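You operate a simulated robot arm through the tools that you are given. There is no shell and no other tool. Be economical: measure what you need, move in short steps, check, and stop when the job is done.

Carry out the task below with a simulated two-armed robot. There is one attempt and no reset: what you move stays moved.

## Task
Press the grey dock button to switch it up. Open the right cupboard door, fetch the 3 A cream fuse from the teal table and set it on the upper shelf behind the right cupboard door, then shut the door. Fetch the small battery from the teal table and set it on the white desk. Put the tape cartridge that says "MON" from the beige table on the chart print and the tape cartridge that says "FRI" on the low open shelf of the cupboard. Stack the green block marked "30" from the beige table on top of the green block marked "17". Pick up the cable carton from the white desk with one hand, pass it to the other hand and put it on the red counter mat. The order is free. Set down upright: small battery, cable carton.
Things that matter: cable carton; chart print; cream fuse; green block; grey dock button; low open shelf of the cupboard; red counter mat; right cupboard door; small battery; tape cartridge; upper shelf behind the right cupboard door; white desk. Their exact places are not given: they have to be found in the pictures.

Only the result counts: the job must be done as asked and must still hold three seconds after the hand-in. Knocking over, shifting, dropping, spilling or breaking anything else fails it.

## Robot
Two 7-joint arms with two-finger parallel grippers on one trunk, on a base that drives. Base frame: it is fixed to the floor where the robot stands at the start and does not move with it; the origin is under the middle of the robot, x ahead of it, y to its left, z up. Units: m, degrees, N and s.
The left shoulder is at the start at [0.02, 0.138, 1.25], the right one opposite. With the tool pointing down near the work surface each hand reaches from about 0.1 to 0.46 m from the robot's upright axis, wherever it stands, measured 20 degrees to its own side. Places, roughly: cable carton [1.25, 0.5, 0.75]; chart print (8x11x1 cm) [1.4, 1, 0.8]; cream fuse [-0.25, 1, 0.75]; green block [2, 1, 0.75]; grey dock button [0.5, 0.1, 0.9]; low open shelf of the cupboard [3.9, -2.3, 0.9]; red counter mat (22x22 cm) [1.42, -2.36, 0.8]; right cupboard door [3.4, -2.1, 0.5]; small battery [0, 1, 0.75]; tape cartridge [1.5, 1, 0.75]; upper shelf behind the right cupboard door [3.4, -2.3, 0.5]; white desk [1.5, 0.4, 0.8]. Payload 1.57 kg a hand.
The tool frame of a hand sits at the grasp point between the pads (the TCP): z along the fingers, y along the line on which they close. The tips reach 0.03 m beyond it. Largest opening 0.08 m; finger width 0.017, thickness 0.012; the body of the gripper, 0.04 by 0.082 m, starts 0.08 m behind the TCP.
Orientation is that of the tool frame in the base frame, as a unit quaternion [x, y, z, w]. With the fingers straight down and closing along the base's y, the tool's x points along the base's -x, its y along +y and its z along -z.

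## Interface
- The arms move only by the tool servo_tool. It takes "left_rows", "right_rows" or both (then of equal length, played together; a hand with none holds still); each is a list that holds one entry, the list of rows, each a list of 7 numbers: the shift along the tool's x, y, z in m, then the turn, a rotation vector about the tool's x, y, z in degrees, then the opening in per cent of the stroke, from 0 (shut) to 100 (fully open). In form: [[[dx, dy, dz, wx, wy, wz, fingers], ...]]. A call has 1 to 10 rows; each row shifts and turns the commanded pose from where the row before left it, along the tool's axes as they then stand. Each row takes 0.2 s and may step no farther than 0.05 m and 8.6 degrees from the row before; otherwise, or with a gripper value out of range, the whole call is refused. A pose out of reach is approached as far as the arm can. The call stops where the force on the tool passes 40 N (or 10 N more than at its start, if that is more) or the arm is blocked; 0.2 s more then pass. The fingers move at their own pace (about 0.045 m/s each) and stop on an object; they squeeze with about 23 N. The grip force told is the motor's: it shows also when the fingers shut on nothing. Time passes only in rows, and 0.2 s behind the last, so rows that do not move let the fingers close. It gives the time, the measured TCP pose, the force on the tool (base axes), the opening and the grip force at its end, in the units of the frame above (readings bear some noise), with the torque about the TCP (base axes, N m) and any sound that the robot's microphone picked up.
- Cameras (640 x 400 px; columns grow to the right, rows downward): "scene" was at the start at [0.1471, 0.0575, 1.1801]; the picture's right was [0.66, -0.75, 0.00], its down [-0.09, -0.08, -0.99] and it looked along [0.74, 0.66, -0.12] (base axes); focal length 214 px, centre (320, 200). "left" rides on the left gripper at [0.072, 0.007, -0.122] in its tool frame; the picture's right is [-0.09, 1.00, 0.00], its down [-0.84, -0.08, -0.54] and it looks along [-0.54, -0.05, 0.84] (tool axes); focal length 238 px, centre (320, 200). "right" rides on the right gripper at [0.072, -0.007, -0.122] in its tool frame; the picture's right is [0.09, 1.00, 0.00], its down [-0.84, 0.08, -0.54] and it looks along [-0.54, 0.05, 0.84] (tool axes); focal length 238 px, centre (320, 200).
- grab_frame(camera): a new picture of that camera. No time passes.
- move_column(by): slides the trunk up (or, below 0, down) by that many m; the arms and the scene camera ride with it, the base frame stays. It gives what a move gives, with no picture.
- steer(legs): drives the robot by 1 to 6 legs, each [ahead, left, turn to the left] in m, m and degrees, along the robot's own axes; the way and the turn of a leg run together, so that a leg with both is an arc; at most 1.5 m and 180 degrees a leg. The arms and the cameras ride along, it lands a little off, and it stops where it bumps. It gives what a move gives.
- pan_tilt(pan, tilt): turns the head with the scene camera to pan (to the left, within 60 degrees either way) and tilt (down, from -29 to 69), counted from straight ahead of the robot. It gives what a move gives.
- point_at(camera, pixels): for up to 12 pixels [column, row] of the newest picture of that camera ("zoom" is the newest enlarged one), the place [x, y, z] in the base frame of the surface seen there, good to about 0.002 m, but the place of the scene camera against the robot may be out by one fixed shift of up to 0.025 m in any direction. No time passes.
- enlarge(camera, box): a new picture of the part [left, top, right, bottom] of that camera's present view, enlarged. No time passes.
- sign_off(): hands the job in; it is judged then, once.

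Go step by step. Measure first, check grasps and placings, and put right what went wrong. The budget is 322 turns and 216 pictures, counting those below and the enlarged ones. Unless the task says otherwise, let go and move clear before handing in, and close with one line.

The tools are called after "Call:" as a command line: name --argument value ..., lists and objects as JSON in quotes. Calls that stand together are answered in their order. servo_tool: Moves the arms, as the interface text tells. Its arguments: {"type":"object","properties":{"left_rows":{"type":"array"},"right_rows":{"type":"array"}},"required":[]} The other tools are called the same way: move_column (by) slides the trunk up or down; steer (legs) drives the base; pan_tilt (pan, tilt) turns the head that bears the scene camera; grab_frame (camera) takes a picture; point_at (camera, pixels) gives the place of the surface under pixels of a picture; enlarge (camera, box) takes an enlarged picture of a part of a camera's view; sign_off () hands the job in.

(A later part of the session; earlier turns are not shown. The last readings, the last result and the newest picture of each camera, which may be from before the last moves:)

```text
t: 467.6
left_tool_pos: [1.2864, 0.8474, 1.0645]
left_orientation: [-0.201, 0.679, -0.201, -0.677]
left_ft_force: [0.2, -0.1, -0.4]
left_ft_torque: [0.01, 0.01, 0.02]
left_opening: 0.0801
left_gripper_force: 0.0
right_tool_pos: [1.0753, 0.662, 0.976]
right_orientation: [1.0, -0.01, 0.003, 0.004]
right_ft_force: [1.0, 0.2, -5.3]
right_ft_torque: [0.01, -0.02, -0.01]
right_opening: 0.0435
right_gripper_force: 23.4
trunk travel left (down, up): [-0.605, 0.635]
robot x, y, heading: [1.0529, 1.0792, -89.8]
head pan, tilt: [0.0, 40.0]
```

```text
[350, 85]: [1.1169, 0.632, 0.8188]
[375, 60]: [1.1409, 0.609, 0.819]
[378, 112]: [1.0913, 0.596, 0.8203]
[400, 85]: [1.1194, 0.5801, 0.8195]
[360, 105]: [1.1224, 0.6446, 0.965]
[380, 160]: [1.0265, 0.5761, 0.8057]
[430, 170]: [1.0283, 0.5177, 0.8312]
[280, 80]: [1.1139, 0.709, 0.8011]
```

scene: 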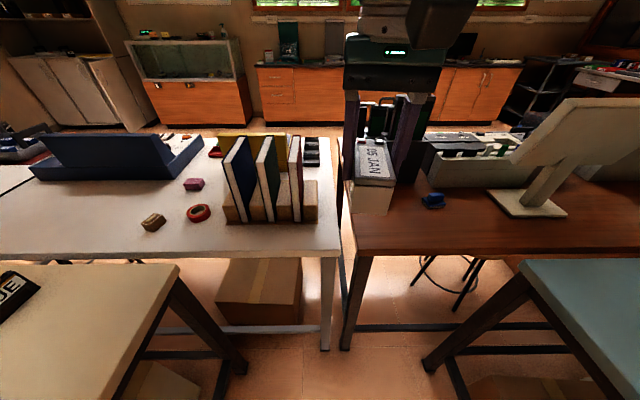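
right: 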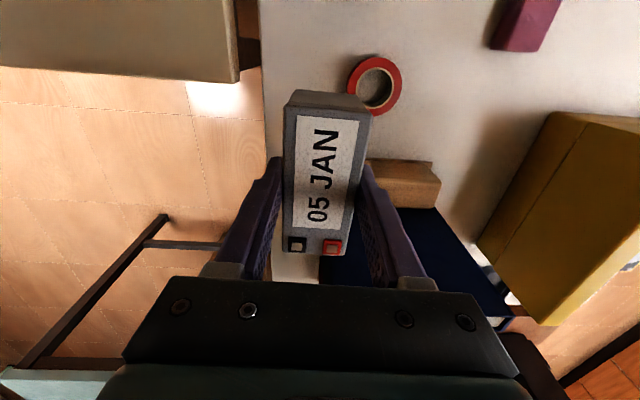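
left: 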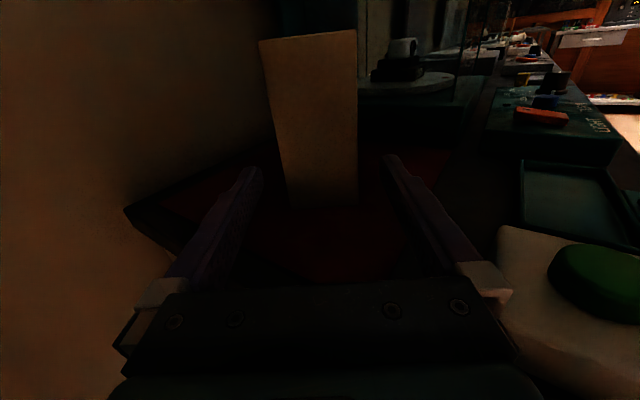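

Clear with a small shift (+8 mm in y). I lower to the desk.

Call:
servo_tool --right_rows '[[[-0.004, -0.008, 0.03, 0, 0, 0, 0], [0, 0, 0.03, 0, 0, 0, 0], [0, 0, 0.03, 0, 0, 0, 0], [0, 0, 0.02, 0, 0, 0, 0], [0, 0, 0.01, 0, 0, 0, 0], [0, 0, 0.003, 0, 0, 0, 0], [0, 0, 0.003, 0, 0, 0, 0], [0, 0, 0, 0, 0, 0, 0]]]'

```text
t: 469.4
left_tool_pos: [1.2855, 0.8483, 1.0643]
left_orientation: [-0.201, 0.68, -0.202, -0.676]
left_ft_force: [0.1, 0.3, -0.6]
left_ft_torque: [0.01, -0.03, 0.0]
left_opening: 0.08
left_gripper_force: 0.0
right_tool_pos: [1.0586, 0.6678, 0.8709]
right_orientation: [1.0, -0.02, -0.001, 0.007]
right_ft_force: [-0.4, -0.2, -5.3]
right_ft_torque: [0.01, -0.01, -0.01]
right_opening: 0.0435
right_gripper_force: 22.7
right hand out of reach, approached as far as the arm can: row 4, 5
trunk travel left (down, up): [-0.605, 0.635]
robot x, y, heading: [1.0497, 1.0785, -90.1]
head pan, tilt: [0.0, 40.0]
```

Call:
move_column --by -0.016

Call:
servo_tool --right_rows '[[[0.01, 0, 0, 0, 0, 0, 0], [0, 0, 0, 0, 0, 0, 0]]]'

Call:
grab_frame --camera "right"

```text
t: 470.0
left_tool_pos: [1.2853, 0.8471, 1.048]
left_orientation: [-0.2, 0.68, -0.201, -0.676]
left_ft_force: [-0.7, 0.7, -0.4]
left_ft_torque: [0.01, -0.02, -0.03]
left_opening: 0.0801
left_gripper_force: 0.0
right_tool_pos: [1.063, 0.6723, 0.8534]
right_orientation: [1.0, -0.015, 0.001, 0.006]
right_ft_force: [0.4, 0.9, -5.6]
right_ft_torque: [0.01, 0.01, 0.01]
right_opening: 0.0436
right_gripper_force: 22.5
trunk travel left (down, up): [-0.589, 0.651]
robot x, y, heading: [1.05, 1.0799, -90.3]
head pan, tilt: [0.0, 40.0]
```

```text
t: 470.6
left_tool_pos: [1.2844, 0.8486, 1.0495]
left_orientation: [-0.2, 0.68, -0.201, -0.676]
left_ft_force: [-0.3, -0.5, -0.2]
left_ft_torque: [0.01, 0.04, 0.0]
left_opening: 0.0799
left_gripper_force: 0.0
right_tool_pos: [1.0644, 0.6724, 0.8541]
right_orientation: [1.0, -0.015, 0.0, 0.005]
right_ft_force: [0.0, 0.4, -4.4]
right_ft_torque: [0.0, 0.0, -0.01]
right_opening: 0.0439
right_gripper_force: 23.2
right hand out of reach, approached as far as the arm can: row 1
trunk travel left (down, up): [-0.589, 0.651]
robot x, y, heading: [1.0513, 1.0768, -89.8]
head pan, tilt: [0.0, 40.0]
```

```text
79 pictures are left
```

right: 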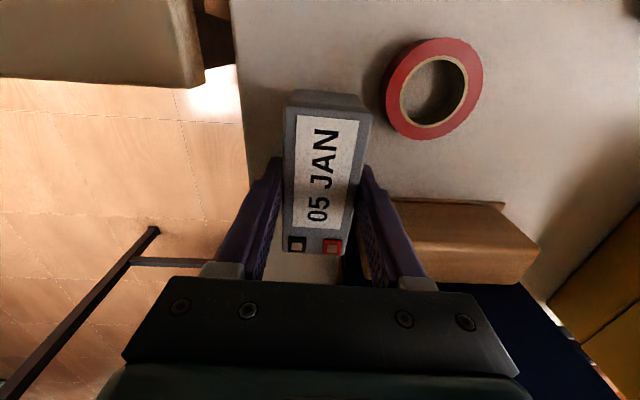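

Call:
move_column --by -0.005

Call:
move_column --by -0.003

```text
t: 471.1
left_tool_pos: [1.2859, 0.8485, 1.0445]
left_orientation: [-0.2, 0.68, -0.201, -0.676]
left_ft_force: [-0.4, 0.7, 0.0]
left_ft_torque: [-0.02, 0.05, 0.0]
left_opening: 0.0801
left_gripper_force: 0.0
right_tool_pos: [1.0634, 0.6722, 0.8489]
right_orientation: [1.0, -0.015, 0.002, 0.005]
right_ft_force: [0.4, 0.5, -4.6]
right_ft_torque: [0.04, -0.02, 0.0]
right_opening: 0.0439
right_gripper_force: 23.3
trunk travel left (down, up): [-0.584, 0.656]
robot x, y, heading: [1.0534, 1.0767, -90.0]
head pan, tilt: [0.0, 40.0]
```

```text
t: 471.6
left_tool_pos: [1.2849, 0.8476, 1.0418]
left_orientation: [-0.201, 0.68, -0.203, -0.676]
left_ft_force: [0.4, 1.3, 0.3]
left_ft_torque: [-0.02, 0.02, -0.02]
left_opening: 0.0799
left_gripper_force: 0.1
right_tool_pos: [1.065, 0.6709, 0.8466]
right_orientation: [1.0, -0.015, 0.002, 0.005]
right_ft_force: [-0.4, 2.0, 5.2]
right_ft_torque: [0.37, 0.56, -0.07]
right_opening: 0.0437
right_gripper_force: 22.7
trunk travel left (down, up): [-0.581, 0.659]
robot x, y, heading: [1.0545, 1.0744, -89.9]
head pan, tilt: [0.0, 40.0]
```

Contact (10 N). I release to 75 % and lift straight up.

Call:
servo_tool --right_rows '[[[0, 0, 0, 0, 0, 0, 65], [0, 0, 0, 0, 0, 0, 72], [0, 0, 0, 0, 0, 0, 72], [0, 0, -0.02, 0, 0, 0, 72], [0, 0, -0.04, 0, 0, 0, 72], [0, 0, -0.05, 0, 0, 0, 72], [0, 0, -0.05, 0, 0, 0, 72]]]'

Call:
grab_frame --camera "right"

```text
t: 473.2
left_tool_pos: [1.2861, 0.8476, 1.0409]
left_orientation: [-0.2, 0.68, -0.202, -0.676]
left_ft_force: [-0.6, -0.5, -1.2]
left_ft_torque: [-0.02, -0.01, -0.02]
left_opening: 0.08
left_gripper_force: 0.1
right_tool_pos: [1.0672, 0.6729, 1.0075]
right_orientation: [1.0, -0.01, 0.002, 0.004]
right_ft_force: [-0.2, 0.0, 0.0]
right_ft_torque: [0.01, -0.01, 0.01]
right_opening: 0.0577
right_gripper_force: 0.1
trunk travel left (down, up): [-0.581, 0.659]
robot x, y, heading: [1.053, 1.0767, -90.1]
head pan, tilt: [0.0, 40.0]
```

```text
78 pictures are left
```

right: 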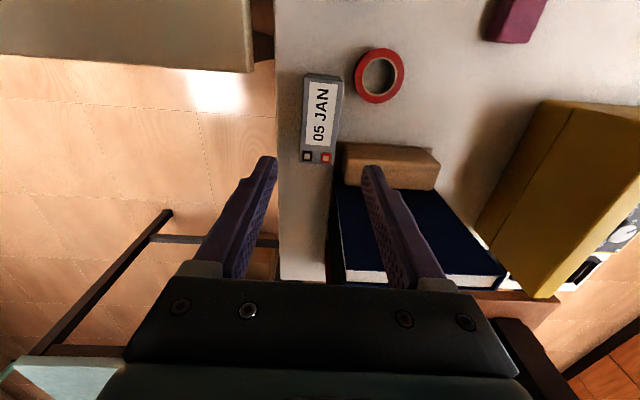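

Battery stands on the white desk. Next the fuse: raise, back out and go to the teal table.

Call:
move_column --by 0.18

Call:
steer --legs '[[-0.85, 0, 0], [0, -1.33, 0], [0.36, 0, 0]]'

Call:
servo_tool --right_rows '[[[0, 0, 0, 0, 0, -8.6, 100], [0, 0, 0, 0, 0, -8.6, 100], [0, 0, 0, 0, 0, -8.6, 100], [0, 0, 0, 0, 0, -8.6, 100], [0, 0, 0, 0, 0, -8.6, 100], [0, 0, 0, 0, 0, -8.6, 100], [0, 0, 0, 0, 0, -8.6, 100], [0, 0, 0, 0, 0, -8.6, 100], [0, 0, 0, 0, 0, -8.6, 100], [0, 0, 0, 0, 0, -8.6, 100]]]'

Call:
grab_frame --camera "right"

```text
t: 475.2
left_tool_pos: [1.2857, 0.8475, 1.2221]
left_orientation: [-0.2, 0.68, -0.201, -0.676]
left_ft_force: [-0.1, -0.5, -0.5]
left_ft_torque: [0.0, 0.0, 0.01]
left_opening: 0.08
left_gripper_force: 0.1
right_tool_pos: [1.0676, 0.6722, 1.1863]
right_orientation: [1.0, -0.009, 0.003, 0.004]
right_ft_force: [0.2, -0.5, -0.1]
right_ft_torque: [-0.03, -0.02, -0.02]
right_opening: 0.0579
right_gripper_force: 0.0
trunk travel left (down, up): [-0.761, 0.479]
robot x, y, heading: [1.0516, 1.0779, -90.1]
head pan, tilt: [0.0, 40.0]
```

```text
t: 488.0
left_tool_pos: [-0.077, 1.345, 1.2217]
left_orientation: [-0.191, 0.683, -0.191, -0.679]
left_ft_force: [-0.7, 0.0, -1.2]
left_ft_torque: [-0.02, 0.01, 0.0]
left_opening: 0.0798
left_gripper_force: 0.1
right_tool_pos: [-0.2999, 1.1778, 1.1872]
right_orientation: [1.0, -0.025, 0.003, 0.005]
right_ft_force: [1.5, -0.6, -0.8]
right_ft_torque: [-0.01, 0.0, -0.01]
right_opening: 0.0575
right_gripper_force: 0.0
trunk travel left (down, up): [-0.761, 0.479]
robot x, y, heading: [-0.3028, 1.5793, -91.7]
head pan, tilt: [0.0, 40.0]
```

```text
t: 490.2
left_tool_pos: [-0.0762, 1.3463, 1.222]
left_orientation: [-0.191, 0.683, -0.192, -0.679]
left_ft_force: [0.4, -0.8, -0.5]
left_ft_torque: [-0.02, -0.01, -0.01]
left_opening: 0.0802
left_gripper_force: 0.0
right_tool_pos: [-0.3015, 1.177, 1.1889]
right_orientation: [0.747, 0.665, -0.001, 0.005]
right_ft_force: [-0.3, 0.7, -0.1]
right_ft_torque: [-0.02, 0.02, 0.01]
right_opening: 0.08
right_gripper_force: 0.1
trunk travel left (down, up): [-0.761, 0.479]
robot x, y, heading: [-0.2993, 1.5806, -91.8]
head pan, tilt: [0.0, 40.0]
```

```text
77 pictures are left
```

right: 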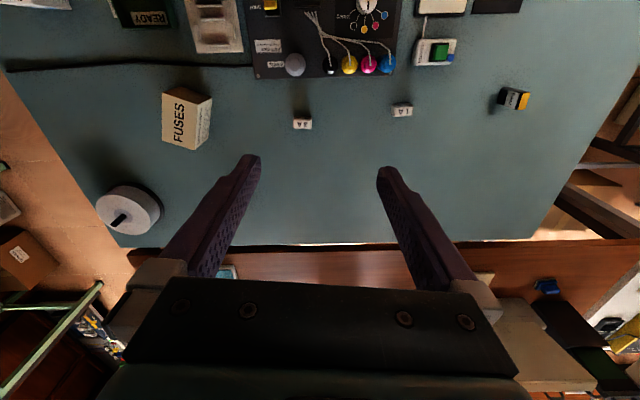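

Call:
enlarge --camera "right" --box '[275, 50, 345, 145]'

Call:
point_at --camera "right" --pixels '[[295, 119], [311, 119], [311, 128], [296, 128], [303, 123], [331, 70], [295, 70], [402, 110]]'

```text
4.21 times, centred on (310, 98) of right
```

zoom: 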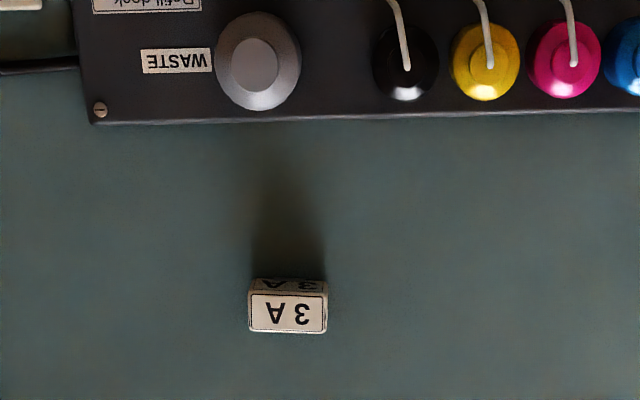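

```text
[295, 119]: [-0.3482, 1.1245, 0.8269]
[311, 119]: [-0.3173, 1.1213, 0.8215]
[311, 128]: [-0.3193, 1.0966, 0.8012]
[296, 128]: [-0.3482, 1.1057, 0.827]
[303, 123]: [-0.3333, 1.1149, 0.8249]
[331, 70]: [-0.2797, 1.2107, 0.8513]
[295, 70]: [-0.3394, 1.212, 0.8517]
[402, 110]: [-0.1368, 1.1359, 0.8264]
```

The 3 A fuse: centre (−0.333, 1.114), top z 0.827, clear of the bottles. I move over it and descend.

Call:
steer --legs '[[0.06, 0, 0]]'

Call:
move_column --by -0.136

Call:
servo_tool --right_rows '[[[-0.007, -0.029, 0, 0, 0, 0, 100], [0, 0, 0.04, 0, 0, 0, 100], [0, 0, 0.04, 0, 0, 0, 100], [0, 0, 0.04, 0, 0, 0, 100], [0, 0, 0, 0, 0, 0, 100]]]'

Call:
grab_frame --camera "right"

```text
t: 491.2
left_tool_pos: [-0.077, 1.2861, 1.221]
left_orientation: [-0.192, 0.682, -0.193, -0.679]
left_ft_force: [0.5, 0.7, 0.4]
left_ft_torque: [-0.07, 0.02, 0.01]
left_opening: 0.0802
left_gripper_force: 0.1
right_tool_pos: [-0.3018, 1.1162, 1.1886]
right_orientation: [0.747, 0.664, -0.001, 0.006]
right_ft_force: [0.1, 0.0, 0.7]
right_ft_torque: [-0.03, -0.02, 0.04]
right_opening: 0.08
right_gripper_force: 0.0
trunk travel left (down, up): [-0.761, 0.479]
robot x, y, heading: [-0.304, 1.5217, -91.5]
head pan, tilt: [0.0, 40.0]
```

```text
t: 492.8
left_tool_pos: [-0.0778, 1.2869, 1.0834]
left_orientation: [-0.19, 0.683, -0.191, -0.679]
left_ft_force: [-0.2, 0.4, -0.8]
left_ft_torque: [-0.01, -0.02, 0.03]
left_opening: 0.08
left_gripper_force: 0.0
right_tool_pos: [-0.302, 1.1165, 1.0525]
right_orientation: [0.747, 0.665, -0.001, 0.005]
right_ft_force: [-0.8, 1.0, -0.1]
right_ft_torque: [0.01, 0.01, -0.01]
right_opening: 0.08
right_gripper_force: 0.0
trunk travel left (down, up): [-0.625, 0.615]
robot x, y, heading: [-0.307, 1.5212, -91.5]
head pan, tilt: [0.0, 40.0]
```

```text
t: 494.0
left_tool_pos: [-0.0782, 1.2857, 1.0854]
left_orientation: [-0.192, 0.682, -0.192, -0.679]
left_ft_force: [-0.1, 0.0, -0.5]
left_ft_torque: [0.01, 0.0, 0.03]
left_opening: 0.0798
left_gripper_force: 0.0
right_tool_pos: [-0.332, 1.1096, 0.9343]
right_orientation: [0.747, 0.665, 0.0, 0.006]
right_ft_force: [-0.3, -0.5, -0.8]
right_ft_torque: [0.01, -0.02, -0.01]
right_opening: 0.0798
right_gripper_force: 0.1
trunk travel left (down, up): [-0.625, 0.615]
robot x, y, heading: [-0.3035, 1.5208, -91.3]
head pan, tilt: [0.0, 40.0]
```

```text
75 pictures are left
```

right: 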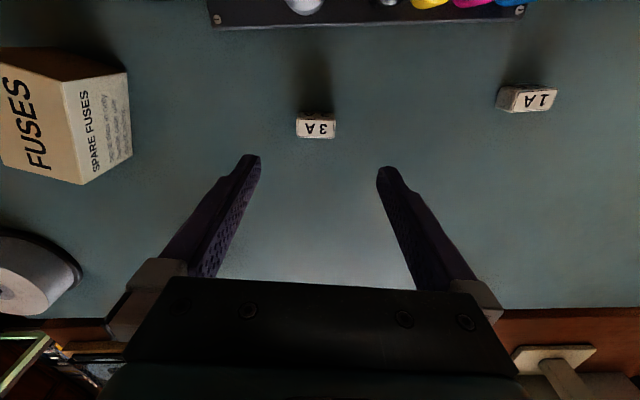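

Call:
servo_tool --right_rows '[[[0.004, 0, 0.04, 0, 0, 0, 80], [0, 0, 0.04, 0, 0, 0, 80], [0, 0, 0.018, 0, 0, 0, 80], [0, 0, 0, 0, 0, 0, 80], [0, 0, 0, 0, 0, 0, 0], [0, 0, 0, 0, 0, 0, 0], [0, 0, 0, 0, 0, 0, 0], [0, 0, 0, 0, 0, 0, 0]]]'

Call:
grab_frame --camera "right"

```text
t: 495.8
left_tool_pos: [-0.0783, 1.2862, 1.0846]
left_orientation: [-0.191, 0.682, -0.192, -0.679]
left_ft_force: [0.0, 0.1, -0.2]
left_ft_torque: [0.02, 0.01, 0.0]
left_opening: 0.08
left_gripper_force: 0.2
right_tool_pos: [-0.3337, 1.1287, 0.8392]
right_orientation: [0.748, 0.664, -0.001, 0.006]
right_ft_force: [0.3, 0.1, 0.0]
right_ft_torque: [-0.03, -0.01, 0.01]
right_opening: 0.0368
right_gripper_force: 23.4
right hand out of reach, approached as far as the arm can: row 2, 3
trunk travel left (down, up): [-0.625, 0.615]
robot x, y, heading: [-0.3042, 1.5225, -91.5]
head pan, tilt: [0.0, 40.0]
```

```text
74 pictures are left
```

right: 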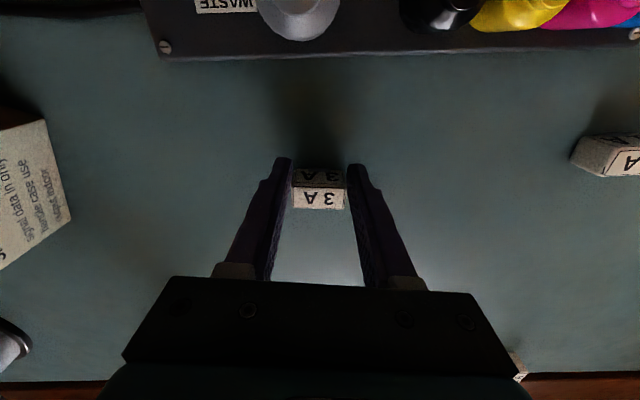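

Gripped only at the near edge because of reach; I release, nudge 1.5 cm ahead and regrip.

Call:
servo_tool --right_rows '[[[0, 0, 0, 0, 0, 0, 80], [0, 0, 0, 0, 0, 0, 80], [0, 0, 0, 0, 0, 0, 80]]]'

Call:
steer --legs '[[0.016, 0, 0]]'

Call:
servo_tool --right_rows '[[[0, 0, 0.002, 0, 0, 0, 80], [0, 0, 0, 0, 0, 0, 0], [0, 0, 0, 0, 0, 0, 0], [0, 0, 0, 0, 0, 0, 0], [0, 0, 0, 0, 0, 0, 0]]]'

Call:
grab_frame --camera "right"

```text
t: 496.6
left_tool_pos: [-0.0784, 1.2854, 1.0862]
left_orientation: [-0.192, 0.683, -0.193, -0.678]
left_ft_force: [-0.2, -0.3, -0.9]
left_ft_torque: [0.01, 0.03, -0.04]
left_opening: 0.08
left_gripper_force: 0.0
right_tool_pos: [-0.3329, 1.1264, 0.8396]
right_orientation: [0.747, 0.665, -0.001, 0.006]
right_ft_force: [-1.4, 0.2, 1.2]
right_ft_torque: [-0.01, 0.0, 0.01]
right_opening: 0.0641
right_gripper_force: 0.1
trunk travel left (down, up): [-0.625, 0.615]
robot x, y, heading: [-0.3042, 1.5229, -91.3]
head pan, tilt: [0.0, 40.0]
```

```text
t: 497.4
left_tool_pos: [-0.0778, 1.2706, 1.0848]
left_orientation: [-0.191, 0.683, -0.191, -0.679]
left_ft_force: [0.4, 0.0, 0.6]
left_ft_torque: [0.02, 0.01, -0.02]
left_opening: 0.08
left_gripper_force: 0.0
right_tool_pos: [-0.3337, 1.1112, 0.8395]
right_orientation: [0.747, 0.665, 0.0, 0.006]
right_ft_force: [0.3, -0.1, -0.6]
right_ft_torque: [-0.02, 0.0, 0.0]
right_opening: 0.064
right_gripper_force: 0.0
trunk travel left (down, up): [-0.625, 0.615]
robot x, y, heading: [-0.3041, 1.5089, -91.6]
head pan, tilt: [0.0, 40.0]
```

```text
t: 498.6
left_tool_pos: [-0.0795, 1.2705, 1.0862]
left_orientation: [-0.19, 0.683, -0.191, -0.679]
left_ft_force: [0.0, -0.3, 0.5]
left_ft_torque: [-0.01, 0.04, 0.0]
left_opening: 0.0799
left_gripper_force: 0.1
right_tool_pos: [-0.3336, 1.1121, 0.8374]
right_orientation: [0.747, 0.665, -0.001, 0.005]
right_ft_force: [-1.0, 0.2, 0.4]
right_ft_torque: [-0.01, 0.01, -0.02]
right_opening: 0.037
right_gripper_force: 23.4
trunk travel left (down, up): [-0.625, 0.615]
robot x, y, heading: [-0.3076, 1.5071, -91.7]
head pan, tilt: [0.0, 40.0]
```

```text
73 pictures are left
```

right: 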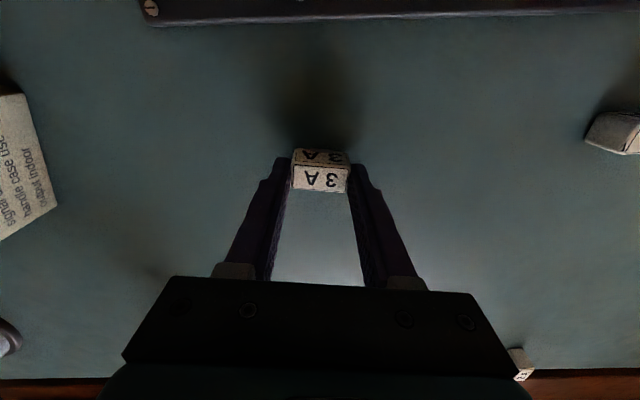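

Good grip now. I lift and drive to the cupboard.

Call:
servo_tool --right_rows '[[[0, 0, -0.03, 0, 0, 0, 0], [0, 0, -0.04, 0, 0, 0, 0], [0, 0, -0.04, 0, 0, 0, 0]]]'

Call:
move_column --by 0.2

Call:
grab_frame --camera "right"

Call:
steer --legs '[[-0.5, 0, 1.7], [0, 1.5, 0], [0, 1.5, 0], [0, 0.3, 0], [1.5, 0, 0], [1.4, 0, 0]]'

```text
t: 499.4
left_tool_pos: [-0.0773, 1.2703, 1.0858]
left_orientation: [-0.191, 0.683, -0.192, -0.679]
left_ft_force: [0.2, 0.3, -0.6]
left_ft_torque: [-0.02, -0.01, 0.02]
left_opening: 0.0797
left_gripper_force: 0.0
right_tool_pos: [-0.3343, 1.1138, 0.9476]
right_orientation: [0.748, 0.664, -0.002, 0.006]
right_ft_force: [0.6, -0.6, 0.1]
right_ft_torque: [-0.04, 0.0, -0.01]
right_opening: 0.0365
right_gripper_force: 23.0
trunk travel left (down, up): [-0.625, 0.615]
robot x, y, heading: [-0.3036, 1.5067, -91.8]
head pan, tilt: [0.0, 40.0]
```

```text
t: 501.5
left_tool_pos: [-0.0785, 1.2699, 1.285]
left_orientation: [-0.191, 0.683, -0.191, -0.679]
left_ft_force: [0.6, 0.6, -0.1]
left_ft_torque: [-0.02, 0.02, 0.02]
left_opening: 0.0801
left_gripper_force: 0.1
right_tool_pos: [-0.3343, 1.1133, 1.1477]
right_orientation: [0.747, 0.665, -0.001, 0.005]
right_ft_force: [-0.3, -0.2, -0.4]
right_ft_torque: [-0.02, 0.03, -0.06]
right_opening: 0.0368
right_gripper_force: 23.1
trunk travel left (down, up): [-0.825, 0.415]
robot x, y, heading: [-0.3063, 1.5091, -91.8]
head pan, tilt: [0.0, 40.0]
```

```text
72 pictures are left
```

right: 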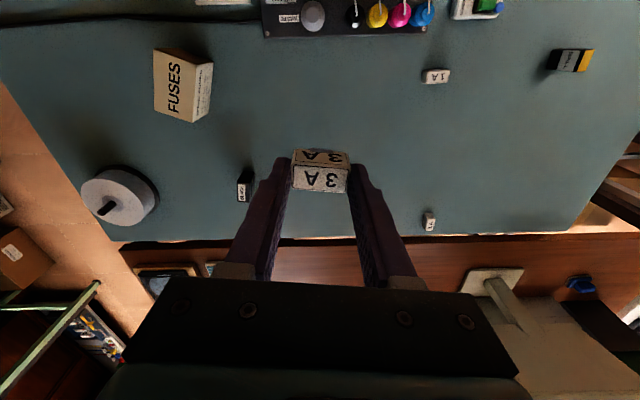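

```text
t: 533.7
left_tool_pos: [3.2529, -1.0477, 1.2855]
left_orientation: [-0.204, 0.679, -0.205, -0.675]
left_ft_force: [1.7, 0.4, -0.1]
left_ft_torque: [-0.01, 0.0, -0.02]
left_opening: 0.0797
left_gripper_force: 0.1
right_tool_pos: [3.0019, -1.2148, 1.1473]
right_orientation: [0.734, 0.679, 0.0, 0.005]
right_ft_force: [-0.5, 0.3, 0.1]
right_ft_torque: [0.0, -0.02, -0.01]
right_opening: 0.0368
right_gripper_force: 22.8
trunk travel left (down, up): [-0.825, 0.415]
robot x, y, heading: [3.0146, -0.8219, -89.0]
head pan, tilt: [0.0, 40.0]
```

Arrived. I go to x≈3.76 in front of the cupboard, pitch the hand 45° and lower the trunk.

Call:
steer --legs '[[0.3, 0.72, -1]]'

Call:
servo_tool --right_rows '[[[0, -0.03, 0, 0, -7.5, 0, 0], [0, -0.03, 0, 0, -7.5, 0, 0], [0, -0.03, 0, 0, -7.5, 0, 0], [0, -0.03, 0, 0, -7.5, 0, 0], [0, -0.03, 0, 0, -7.5, 0, 0], [0, -0.03, 0, 0, -7.5, 0, 0], [0, 0, 0, 0, 0, 0, 0]]]'

Call:
move_column --by -0.4

Call:
pan_tilt --pan -20 --tilt 30

Call:
grab_frame --camera "scene"

```text
t: 537.9
left_tool_pos: [3.9691, -1.3469, 1.286]
left_orientation: [-0.203, 0.679, -0.204, -0.676]
left_ft_force: [-0.5, -0.1, 0.4]
left_ft_torque: [0.02, 0.02, 0.01]
left_opening: 0.0799
left_gripper_force: 0.1
right_tool_pos: [3.7191, -1.5118, 1.148]
right_orientation: [0.737, 0.676, -0.001, 0.006]
right_ft_force: [0.4, -0.3, 0.9]
right_ft_torque: [0.0, 0.02, -0.01]
right_opening: 0.0367
right_gripper_force: 23.4
trunk travel left (down, up): [-0.825, 0.415]
robot x, y, heading: [3.7352, -1.1195, -89.7]
head pan, tilt: [0.0, 40.0]
```

```text
t: 539.5
left_tool_pos: [3.9688, -1.3467, 1.2846]
left_orientation: [-0.202, 0.68, -0.202, -0.676]
left_ft_force: [0.3, -0.2, -0.7]
left_ft_torque: [0.04, -0.03, 0.01]
left_opening: 0.0798
left_gripper_force: 0.1
right_tool_pos: [3.5619, -1.4978, 1.1506]
right_orientation: [0.683, 0.629, -0.265, 0.259]
right_ft_force: [-0.6, 0.9, 0.0]
right_ft_torque: [0.01, 0.03, 0.03]
right_opening: 0.0367
right_gripper_force: 22.8
right hand out of reach, approached as far as the arm can: row 6
trunk travel left (down, up): [-0.825, 0.415]
robot x, y, heading: [3.734, -1.1188, -89.9]
head pan, tilt: [0.0, 40.0]
```

```text
t: 543.3
left_tool_pos: [3.97, -1.3487, 0.8855]
left_orientation: [-0.202, 0.679, -0.202, -0.676]
left_ft_force: [0.1, 0.8, -0.2]
left_ft_torque: [-0.03, -0.02, -0.01]
left_opening: 0.08
left_gripper_force: 0.1
right_tool_pos: [3.5615, -1.4983, 0.751]
right_orientation: [0.683, 0.63, -0.266, 0.258]
right_ft_force: [0.3, 0.7, -0.1]
right_ft_torque: [0.03, 0.0, 0.02]
right_opening: 0.0369
right_gripper_force: 23.4
trunk travel left (down, up): [-0.425, 0.815]
robot x, y, heading: [3.7371, -1.1183, -89.7]
head pan, tilt: [0.0, 40.0]
```

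```text
t: 544.1
left_tool_pos: [3.9699, -1.3482, 0.8846]
left_orientation: [-0.202, 0.679, -0.202, -0.676]
left_ft_force: [0.0, 0.2, 0.0]
left_ft_torque: [0.02, -0.01, 0.03]
left_opening: 0.0799
left_gripper_force: 0.0
right_tool_pos: [3.5623, -1.4981, 0.7507]
right_orientation: [0.682, 0.63, -0.265, 0.259]
right_ft_force: [-0.1, -0.3, -0.3]
right_ft_torque: [-0.02, 0.0, -0.03]
right_opening: 0.0369
right_gripper_force: 22.9
trunk travel left (down, up): [-0.425, 0.815]
robot x, y, heading: [3.7365, -1.1191, -89.7]
head pan, tilt: [-20.0, 30.0]
```

```text
71 pictures are left
```

scene: 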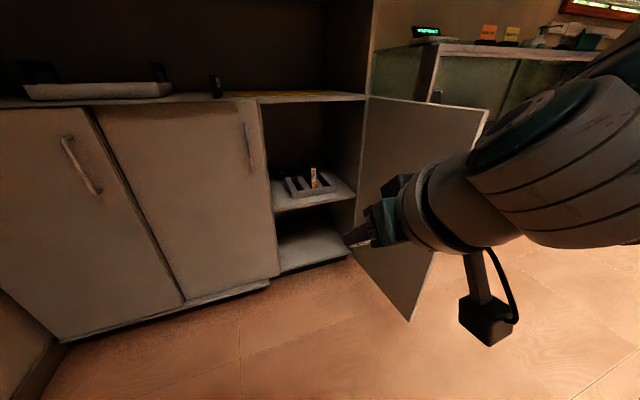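

Call:
point_at --camera "scene" --pixels '[[480, 115], [405, 310], [372, 102], [590, 230], [560, 100], [630, 150], [420, 180], [470, 245], [290, 195], [278, 205], [345, 192], [312, 185]]'

Call:
enlarge --camera "scene" --box '[255, 90, 375, 280]'

```text
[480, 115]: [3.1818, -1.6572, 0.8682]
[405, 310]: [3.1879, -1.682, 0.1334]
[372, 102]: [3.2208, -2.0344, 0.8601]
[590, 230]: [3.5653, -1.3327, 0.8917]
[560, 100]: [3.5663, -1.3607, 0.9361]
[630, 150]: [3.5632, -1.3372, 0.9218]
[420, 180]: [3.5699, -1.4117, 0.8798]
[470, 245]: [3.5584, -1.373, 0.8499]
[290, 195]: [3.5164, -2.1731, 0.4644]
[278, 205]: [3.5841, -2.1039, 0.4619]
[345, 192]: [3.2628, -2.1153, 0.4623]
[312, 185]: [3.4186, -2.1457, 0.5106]
```

```text
2.11 times, centred on (315, 185) of scene
```

zoom: 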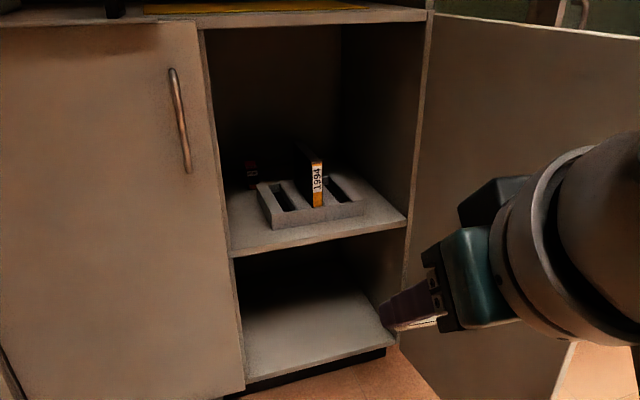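

The door lies at x≈3.21–3.25. I check where my right elbow is relative to it.

Call:
pan_tilt --pan -60 --tilt 15

Call:
grab_frame --camera "scene"

Call:
point_at --camera "scene" --pixels '[[250, 100], [320, 150], [400, 100], [320, 60], [200, 150], [450, 200], [500, 100], [380, 200]]'

```text
t: 545.2
left_tool_pos: [3.9691, -1.3483, 0.8862]
left_orientation: [-0.202, 0.679, -0.202, -0.676]
left_ft_force: [-0.4, -1.2, -0.7]
left_ft_torque: [-0.03, 0.02, -0.01]
left_opening: 0.0798
left_gripper_force: 0.0
right_tool_pos: [3.5625, -1.4983, 0.7524]
right_orientation: [0.683, 0.63, -0.266, 0.259]
right_ft_force: [0.0, -0.2, -0.6]
right_ft_torque: [0.0, -0.01, 0.0]
right_opening: 0.0369
right_gripper_force: 23.5
trunk travel left (down, up): [-0.425, 0.815]
robot x, y, heading: [3.7332, -1.1179, -89.7]
head pan, tilt: [-60.0, 15.0]
```

```text
69 pictures are left
```

scene: 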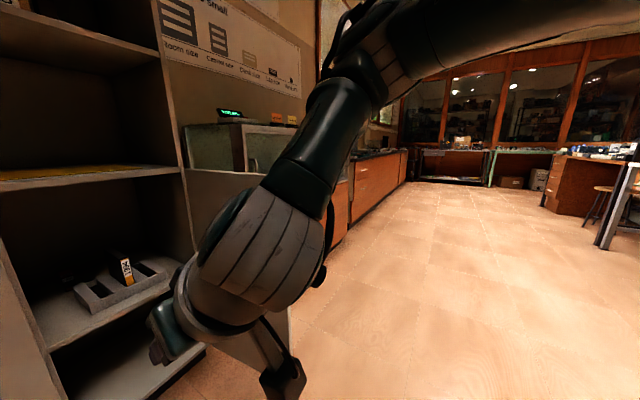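

```text
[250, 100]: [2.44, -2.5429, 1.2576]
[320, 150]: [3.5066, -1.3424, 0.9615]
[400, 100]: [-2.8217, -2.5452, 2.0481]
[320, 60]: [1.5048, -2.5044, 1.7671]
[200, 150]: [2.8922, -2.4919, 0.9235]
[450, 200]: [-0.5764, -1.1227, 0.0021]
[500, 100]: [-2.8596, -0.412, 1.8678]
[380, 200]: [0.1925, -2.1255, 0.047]
```

The elbow is high (z>1.1), clear of the door. I lower 0.13 m and drive in.

Call:
move_column --by -0.14

Call:
steer --legs '[[0.5, 0, 0]]'

Call:
grab_frame --camera "right"

Call:
pan_tilt --pan -25 --tilt 45

Call:
grab_frame --camera "scene"

```text
t: 546.9
left_tool_pos: [3.9689, -1.3476, 0.7453]
left_orientation: [-0.202, 0.679, -0.203, -0.676]
left_ft_force: [0.5, -0.9, 0.1]
left_ft_torque: [0.02, -0.02, -0.02]
left_opening: 0.08
left_gripper_force: 0.0
right_tool_pos: [3.5617, -1.4986, 0.6116]
right_orientation: [0.682, 0.63, -0.266, 0.259]
right_ft_force: [0.1, -0.8, -0.1]
right_ft_torque: [0.0, 0.03, 0.0]
right_opening: 0.0367
right_gripper_force: 23.1
trunk travel left (down, up): [-0.285, 0.955]
robot x, y, heading: [3.7366, -1.1205, -89.9]
head pan, tilt: [-60.0, 15.0]
```

```text
t: 549.8
left_tool_pos: [3.9666, -1.839, 0.7456]
left_orientation: [-0.201, 0.68, -0.201, -0.676]
left_ft_force: [-0.3, -0.5, 0.3]
left_ft_torque: [-0.02, 0.0, 0.01]
left_opening: 0.08
left_gripper_force: 0.0
right_tool_pos: [3.559, -1.9875, 0.6119]
right_orientation: [0.685, 0.628, -0.266, 0.258]
right_ft_force: [1.1, 0.0, -0.4]
right_ft_torque: [-0.02, 0.0, -0.02]
right_opening: 0.0371
right_gripper_force: 22.9
trunk travel left (down, up): [-0.285, 0.955]
robot x, y, heading: [3.7351, -1.609, -90.1]
head pan, tilt: [-60.0, 15.0]
```

```text
68 pictures are left
```

right: 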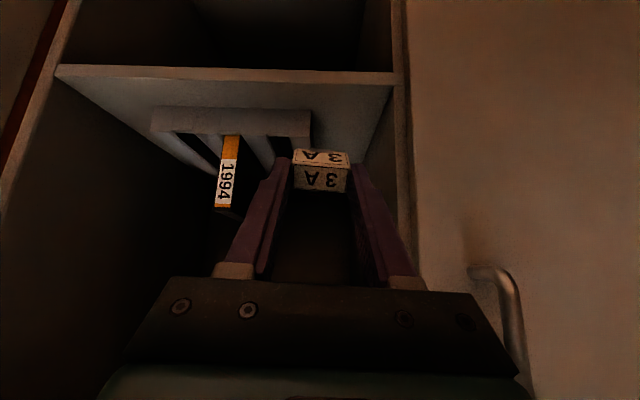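

```text
t: 550.8
left_tool_pos: [3.9684, -1.8386, 0.7455]
left_orientation: [-0.2, 0.68, -0.2, -0.676]
left_ft_force: [-0.4, -0.1, 0.2]
left_ft_torque: [-0.01, 0.0, 0.01]
left_opening: 0.08
left_gripper_force: 0.1
right_tool_pos: [3.5595, -1.9873, 0.6105]
right_orientation: [0.684, 0.628, -0.265, 0.258]
right_ft_force: [-1.0, -0.5, -1.4]
right_ft_torque: [-0.01, 0.02, -0.02]
right_opening: 0.0368
right_gripper_force: 22.9
trunk travel left (down, up): [-0.285, 0.955]
robot x, y, heading: [3.7318, -1.6088, -90.3]
head pan, tilt: [-25.0, 45.0]
```

```text
67 pictures are left
```

scene: 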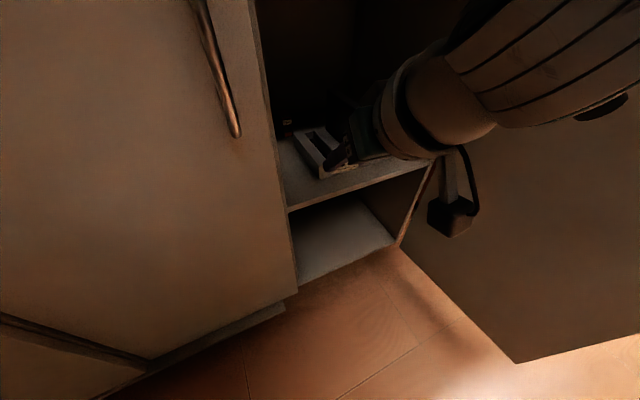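

Call:
point_at --camera "right" --pixels '[[310, 78], [350, 100], [310, 118], [308, 138], [340, 130], [380, 100], [390, 95], [240, 108], [160, 110], [345, 145]]'

```text
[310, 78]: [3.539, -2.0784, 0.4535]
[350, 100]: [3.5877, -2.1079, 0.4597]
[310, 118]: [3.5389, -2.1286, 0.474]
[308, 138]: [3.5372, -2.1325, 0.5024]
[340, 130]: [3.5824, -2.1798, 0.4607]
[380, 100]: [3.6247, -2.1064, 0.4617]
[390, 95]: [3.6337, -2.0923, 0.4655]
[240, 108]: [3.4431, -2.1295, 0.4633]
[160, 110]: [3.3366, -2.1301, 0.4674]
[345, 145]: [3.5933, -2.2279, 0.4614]
```

Shelf z 0.461, holder ends x 3.54, wall at x 3.635. Target (3.585, −2.115). I shift, drive in 11 cm and lower.

Call:
servo_tool --right_rows '[[[0, 0.0255, 0, 0, 0, 0, 0], [0, 0, 0, 0, 0, 0, 0]]]'

Call:
steer --legs '[[0.11, 0, 0]]'

Call:
move_column --by -0.09

Call:
grab_frame --camera "right"

```text
t: 551.4
left_tool_pos: [3.9677, -1.8388, 0.7449]
left_orientation: [-0.199, 0.681, -0.199, -0.676]
left_ft_force: [0.3, -0.1, -0.3]
left_ft_torque: [0.02, -0.01, -0.01]
left_opening: 0.0799
left_gripper_force: 0.1
right_tool_pos: [3.5853, -1.9879, 0.6122]
right_orientation: [0.685, 0.627, -0.266, 0.258]
right_ft_force: [0.8, 0.1, -0.8]
right_ft_torque: [-0.01, -0.03, 0.03]
right_opening: 0.0368
right_gripper_force: 23.4
trunk travel left (down, up): [-0.285, 0.955]
robot x, y, heading: [3.7347, -1.6092, -90.1]
head pan, tilt: [-25.0, 45.0]
```

```text
t: 552.6
left_tool_pos: [3.9675, -1.949, 0.7448]
left_orientation: [-0.199, 0.681, -0.199, -0.676]
left_ft_force: [-0.1, -0.6, -0.8]
left_ft_torque: [-0.01, 0.02, -0.03]
left_opening: 0.0799
left_gripper_force: 0.1
right_tool_pos: [3.5848, -2.0968, 0.6115]
right_orientation: [0.685, 0.627, -0.266, 0.257]
right_ft_force: [-0.4, 0.4, 0.0]
right_ft_torque: [0.02, 0.0, -0.02]
right_opening: 0.0369
right_gripper_force: 23.3
trunk travel left (down, up): [-0.285, 0.955]
robot x, y, heading: [3.7328, -1.714, -90.0]
head pan, tilt: [-25.0, 45.0]
```

```text
t: 553.8
left_tool_pos: [3.9666, -1.9483, 0.6555]
left_orientation: [-0.2, 0.68, -0.2, -0.677]
left_ft_force: [0.1, 0.2, 0.0]
left_ft_torque: [0.04, 0.01, -0.01]
left_opening: 0.08
left_gripper_force: 0.1
right_tool_pos: [3.5849, -2.0968, 0.5211]
right_orientation: [0.685, 0.627, -0.267, 0.257]
right_ft_force: [0.1, 0.0, -0.2]
right_ft_torque: [0.0, 0.01, 0.0]
right_opening: 0.0368
right_gripper_force: 22.9
trunk travel left (down, up): [-0.195, 1.045]
robot x, y, heading: [3.7332, -1.7187, -90.5]
head pan, tilt: [-25.0, 45.0]
```

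```text
66 pictures are left
```

right: 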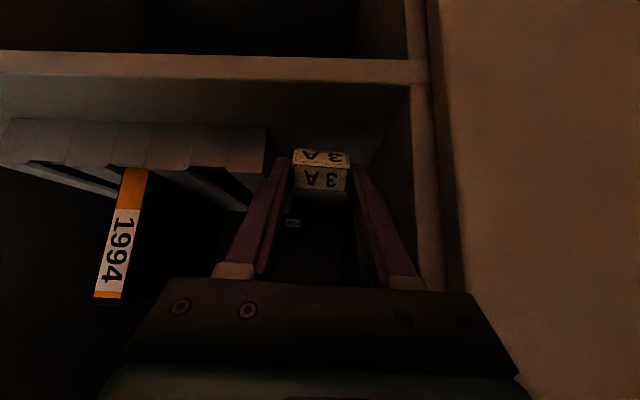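

Call:
servo_tool --right_rows '[[[0.0055, 0, 0.0058, 0, 0, 0, 0], [0.0055, 0, 0.0058, 0, 0, 0, 0], [0.0028, 0, 0.0029, 0, 0, 0, 0], [0.0028, 0, 0.0029, 0, 0, 0, 0], [0.002, 0, 0.002, 0, 0, 0, 0], [0, 0, 0, 0, 0, 0, 0]]]'

```text
t: 555.2
left_tool_pos: [3.9671, -1.9488, 0.6563]
left_orientation: [-0.199, 0.68, -0.199, -0.677]
left_ft_force: [-0.1, 0.1, -0.4]
left_ft_torque: [-0.02, 0.02, 0.02]
left_opening: 0.08
left_gripper_force: 0.1
right_tool_pos: [3.5832, -2.0987, 0.495]
right_orientation: [0.685, 0.626, -0.268, 0.26]
right_ft_force: [1.0, 3.6, 15.4]
right_ft_torque: [-0.11, 0.25, -0.06]
right_opening: 0.0368
right_gripper_force: 23.3
trunk travel left (down, up): [-0.195, 1.045]
robot x, y, heading: [3.7366, -1.7228, -90.1]
head pan, tilt: [-25.0, 45.0]
```

Contact; I release and withdraw back-up along the tool axis.

Call:
servo_tool --right_rows '[[[-0.001, 0, -0.001, 0, 0, 0, 0], [0, 0, 0, 0, 0, 0, 55], [0, 0, 0, 0, 0, 0, 62], [0, 0, 0, 0, 0, 0, 62], [0, 0, -0.02, 0, 0, 0, 62], [0, 0, -0.04, 0, 0, 0, 62]]]'

Call:
grab_frame --camera "right"

```text
t: 556.6
left_tool_pos: [3.9672, -1.9482, 0.6535]
left_orientation: [-0.2, 0.68, -0.199, -0.676]
left_ft_force: [0.1, 1.1, -1.1]
left_ft_torque: [-0.01, 0.01, 0.0]
left_opening: 0.0802
left_gripper_force: 0.0
right_tool_pos: [3.5861, -2.0536, 0.5381]
right_orientation: [0.685, 0.627, -0.266, 0.258]
right_ft_force: [0.1, 0.1, -0.2]
right_ft_torque: [-0.02, -0.01, 0.0]
right_opening: 0.0495
right_gripper_force: 0.1
trunk travel left (down, up): [-0.195, 1.045]
robot x, y, heading: [3.7347, -1.7141, -90.1]
head pan, tilt: [-25.0, 45.0]
```

```text
65 pictures are left
```

right: 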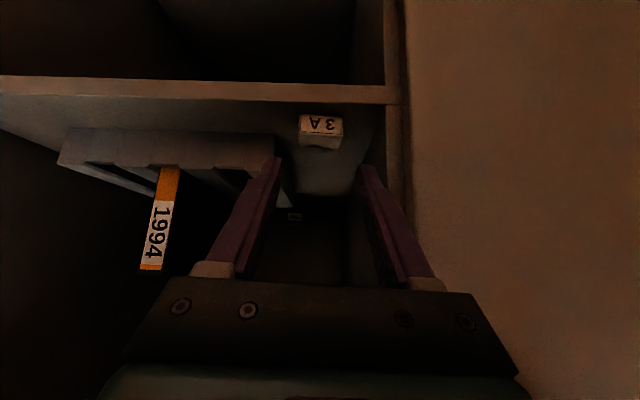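

Call:
point_at --camera "right" --pixels '[[320, 125], [303, 118], [340, 122], [320, 143], [330, 100]]'

Call:
enlarge --camera "right" --box '[270, 85, 370, 165]'

```text
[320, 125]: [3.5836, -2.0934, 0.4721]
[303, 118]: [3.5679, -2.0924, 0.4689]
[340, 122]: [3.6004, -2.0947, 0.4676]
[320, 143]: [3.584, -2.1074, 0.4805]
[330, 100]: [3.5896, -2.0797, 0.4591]
```

```text
5.00 times, centred on (320, 125) of right
```

zoom: 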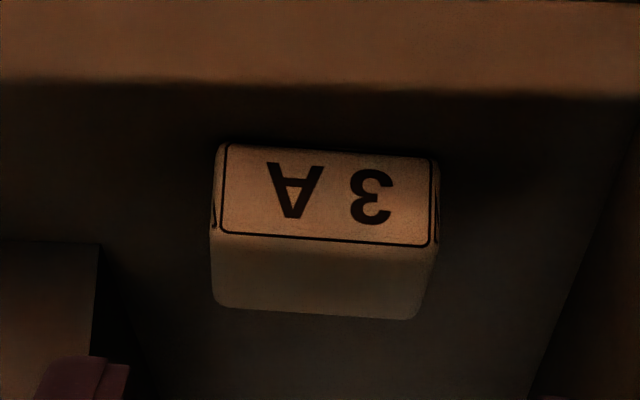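

The fuse rests on the shelf (1.4 cm inside the edge). I back out, raise the trunk and pitch the hand level, fingers shut, to push the door closed.

Call:
steer --legs '[[-0.75, 0, 0]]'

Call:
move_column --by 0.17

Call:
servo_tool --right_rows '[[[0, 0.02, 0, 0, -7.5, 0, 0], [0, 0.02, 0, 0, -7.5, 0, 0], [0, 0.02, 0, 0, -7.5, 0, 0], [0, 0.02, 0, 0, -7.5, 0, 0], [0, 0.02, 0, 0, -7.5, 0, 0], [0, 0.02, 0, 0, -7, 0, 0], [0, 0.02, 0, 0, 0, 0, 0]]]'

Call:
pan_tilt --pan -25 --tilt 25

Call:
grab_frame --camera "scene"

```text
t: 560.8
left_tool_pos: [3.9714, -1.1897, 0.6559]
left_orientation: [-0.196, 0.681, -0.196, -0.678]
left_ft_force: [-0.1, -0.5, -0.1]
left_ft_torque: [-0.05, 0.0, 0.0]
left_opening: 0.0798
left_gripper_force: 0.1
right_tool_pos: [3.5911, -1.2929, 0.5377]
right_orientation: [0.688, 0.624, -0.268, 0.256]
right_ft_force: [1.0, 0.1, 0.2]
right_ft_torque: [0.02, -0.03, -0.01]
right_opening: 0.0496
right_gripper_force: 0.1
trunk travel left (down, up): [-0.195, 1.045]
robot x, y, heading: [3.742, -0.9585, -90.6]
head pan, tilt: [-25.0, 45.0]
```

```text
t: 562.7
left_tool_pos: [3.9715, -1.1891, 0.8255]
left_orientation: [-0.197, 0.681, -0.197, -0.677]
left_ft_force: [-0.1, -0.1, -0.6]
left_ft_torque: [0.0, -0.03, 0.04]
left_opening: 0.0802
left_gripper_force: 0.1
right_tool_pos: [3.5911, -1.2942, 0.708]
right_orientation: [0.688, 0.624, -0.267, 0.257]
right_ft_force: [0.7, -0.1, -0.3]
right_ft_torque: [0.0, 0.05, 0.06]
right_opening: 0.0493
right_gripper_force: 0.1
trunk travel left (down, up): [-0.365, 0.875]
robot x, y, heading: [3.7435, -0.9569, -90.7]
head pan, tilt: [-25.0, 45.0]
```

```text
t: 564.3
left_tool_pos: [3.9719, -1.1902, 0.8252]
left_orientation: [-0.196, 0.681, -0.197, -0.677]
left_ft_force: [0.2, 0.1, 0.0]
left_ft_torque: [0.01, -0.03, -0.01]
left_opening: 0.08
left_gripper_force: 0.0
right_tool_pos: [3.7569, -1.3292, 0.7376]
right_orientation: [0.536, 0.478, -0.512, 0.472]
right_ft_force: [0.2, 1.0, 0.3]
right_ft_torque: [-0.01, 0.02, -0.01]
right_opening: 0.0
right_gripper_force: 21.0
right hand out of reach, approached as far as the arm can: row 4, 5, 6
trunk travel left (down, up): [-0.365, 0.875]
robot x, y, heading: [3.7395, -0.9578, -90.9]
head pan, tilt: [-25.0, 45.0]
```

```text
t: 565.1
left_tool_pos: [3.9721, -1.1906, 0.8255]
left_orientation: [-0.197, 0.68, -0.197, -0.678]
left_ft_force: [0.4, 0.9, -0.1]
left_ft_torque: [0.02, -0.02, -0.01]
left_opening: 0.08
left_gripper_force: 0.0
right_tool_pos: [3.7582, -1.3283, 0.7387]
right_orientation: [0.535, 0.48, -0.508, 0.475]
right_ft_force: [0.4, -0.4, 0.3]
right_ft_torque: [-0.02, 0.0, 0.0]
right_opening: 0.0002
right_gripper_force: 21.4
trunk travel left (down, up): [-0.365, 0.875]
robot x, y, heading: [3.7402, -0.958, -90.8]
head pan, tilt: [-25.0, 25.0]
```

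```text
63 pictures are left
```

scene: 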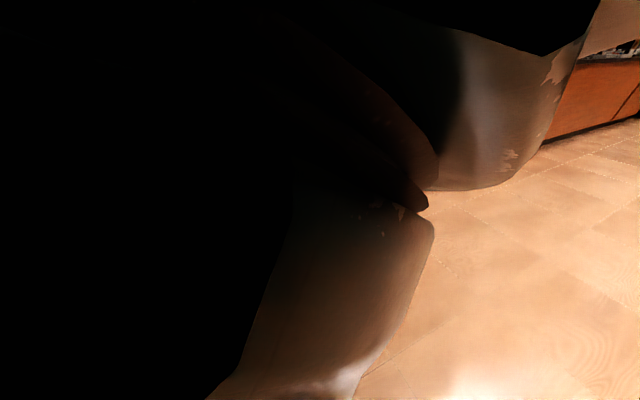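

The tool is level. I'll push the door shut with the closed fingers just above the handle (z≈0.842): raise the trunk, and go to the door's outer side.

Call:
move_column --by 0.103

Call:
steer --legs '[[0, -0.66, 0.8], [0.12, 0, 0]]'

Call:
grab_frame --camera "right"

Call:
pan_tilt --pan 20 --tilt 25

Call:
grab_frame --camera "scene"

```text
t: 566.5
left_tool_pos: [3.9717, -1.1902, 0.9282]
left_orientation: [-0.197, 0.681, -0.197, -0.677]
left_ft_force: [0.4, -0.2, 0.7]
left_ft_torque: [0.0, 0.02, -0.01]
left_opening: 0.0797
left_gripper_force: 0.1
right_tool_pos: [3.7596, -1.3278, 0.8416]
right_orientation: [0.535, 0.48, -0.509, 0.474]
right_ft_force: [-0.4, -0.3, 0.1]
right_ft_torque: [0.0, 0.01, -0.03]
right_opening: 0.0
right_gripper_force: 20.9
trunk travel left (down, up): [-0.468, 0.772]
robot x, y, heading: [3.7434, -0.9558, -90.7]
head pan, tilt: [-25.0, 25.0]
```

```text
t: 570.9
left_tool_pos: [3.3247, -1.3055, 0.9271]
left_orientation: [-0.205, 0.679, -0.205, -0.675]
left_ft_force: [0.0, -1.1, -0.4]
left_ft_torque: [-0.02, -0.01, 0.0]
left_opening: 0.08
left_gripper_force: 0.2
right_tool_pos: [3.1145, -1.4473, 0.8415]
right_orientation: [0.529, 0.486, -0.503, 0.48]
right_ft_force: [0.3, -0.7, -0.5]
right_ft_torque: [-0.03, -0.03, -0.02]
right_opening: 0.0
right_gripper_force: 20.8
trunk travel left (down, up): [-0.468, 0.772]
robot x, y, heading: [3.0855, -1.0774, -89.6]
head pan, tilt: [-25.0, 25.0]
```

```text
62 pictures are left
```

right: 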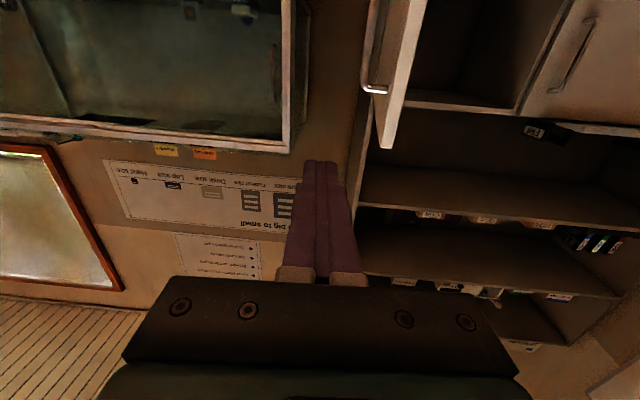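

```text
t: 572.1
left_tool_pos: [3.3236, -1.3057, 0.9277]
left_orientation: [-0.205, 0.679, -0.205, -0.675]
left_ft_force: [0.1, 0.4, 0.2]
left_ft_torque: [-0.03, 0.03, 0.02]
left_opening: 0.08
left_gripper_force: 0.0
right_tool_pos: [3.1148, -1.4491, 0.8432]
right_orientation: [0.528, 0.484, -0.506, 0.481]
right_ft_force: [-0.2, -1.0, -0.5]
right_ft_torque: [0.0, 0.0, 0.0]
right_opening: 0.0
right_gripper_force: 21.5
trunk travel left (down, up): [-0.468, 0.772]
robot x, y, heading: [3.0883, -1.0735, -89.3]
head pan, tilt: [20.0, 25.0]
```

```text
61 pictures are left
```

scene: 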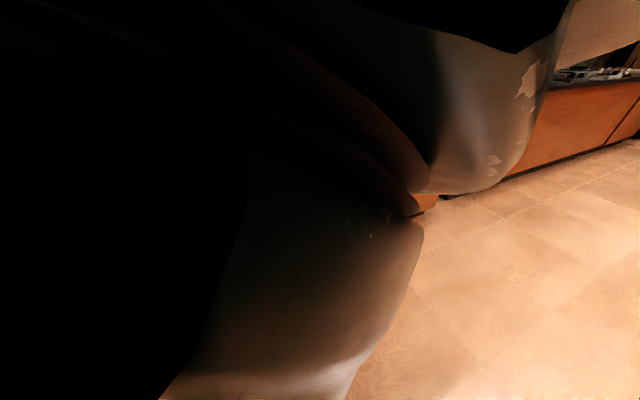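

Call:
point_at --camera "right" --pixels '[[388, 138], [395, 100], [372, 85], [376, 20], [383, 120], [365, 110], [412, 30]]'

```text
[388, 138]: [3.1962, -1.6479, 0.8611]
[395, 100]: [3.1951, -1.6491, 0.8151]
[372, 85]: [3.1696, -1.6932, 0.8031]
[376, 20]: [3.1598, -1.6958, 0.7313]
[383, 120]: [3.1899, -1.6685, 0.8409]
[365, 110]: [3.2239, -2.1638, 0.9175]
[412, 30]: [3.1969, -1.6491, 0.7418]
```

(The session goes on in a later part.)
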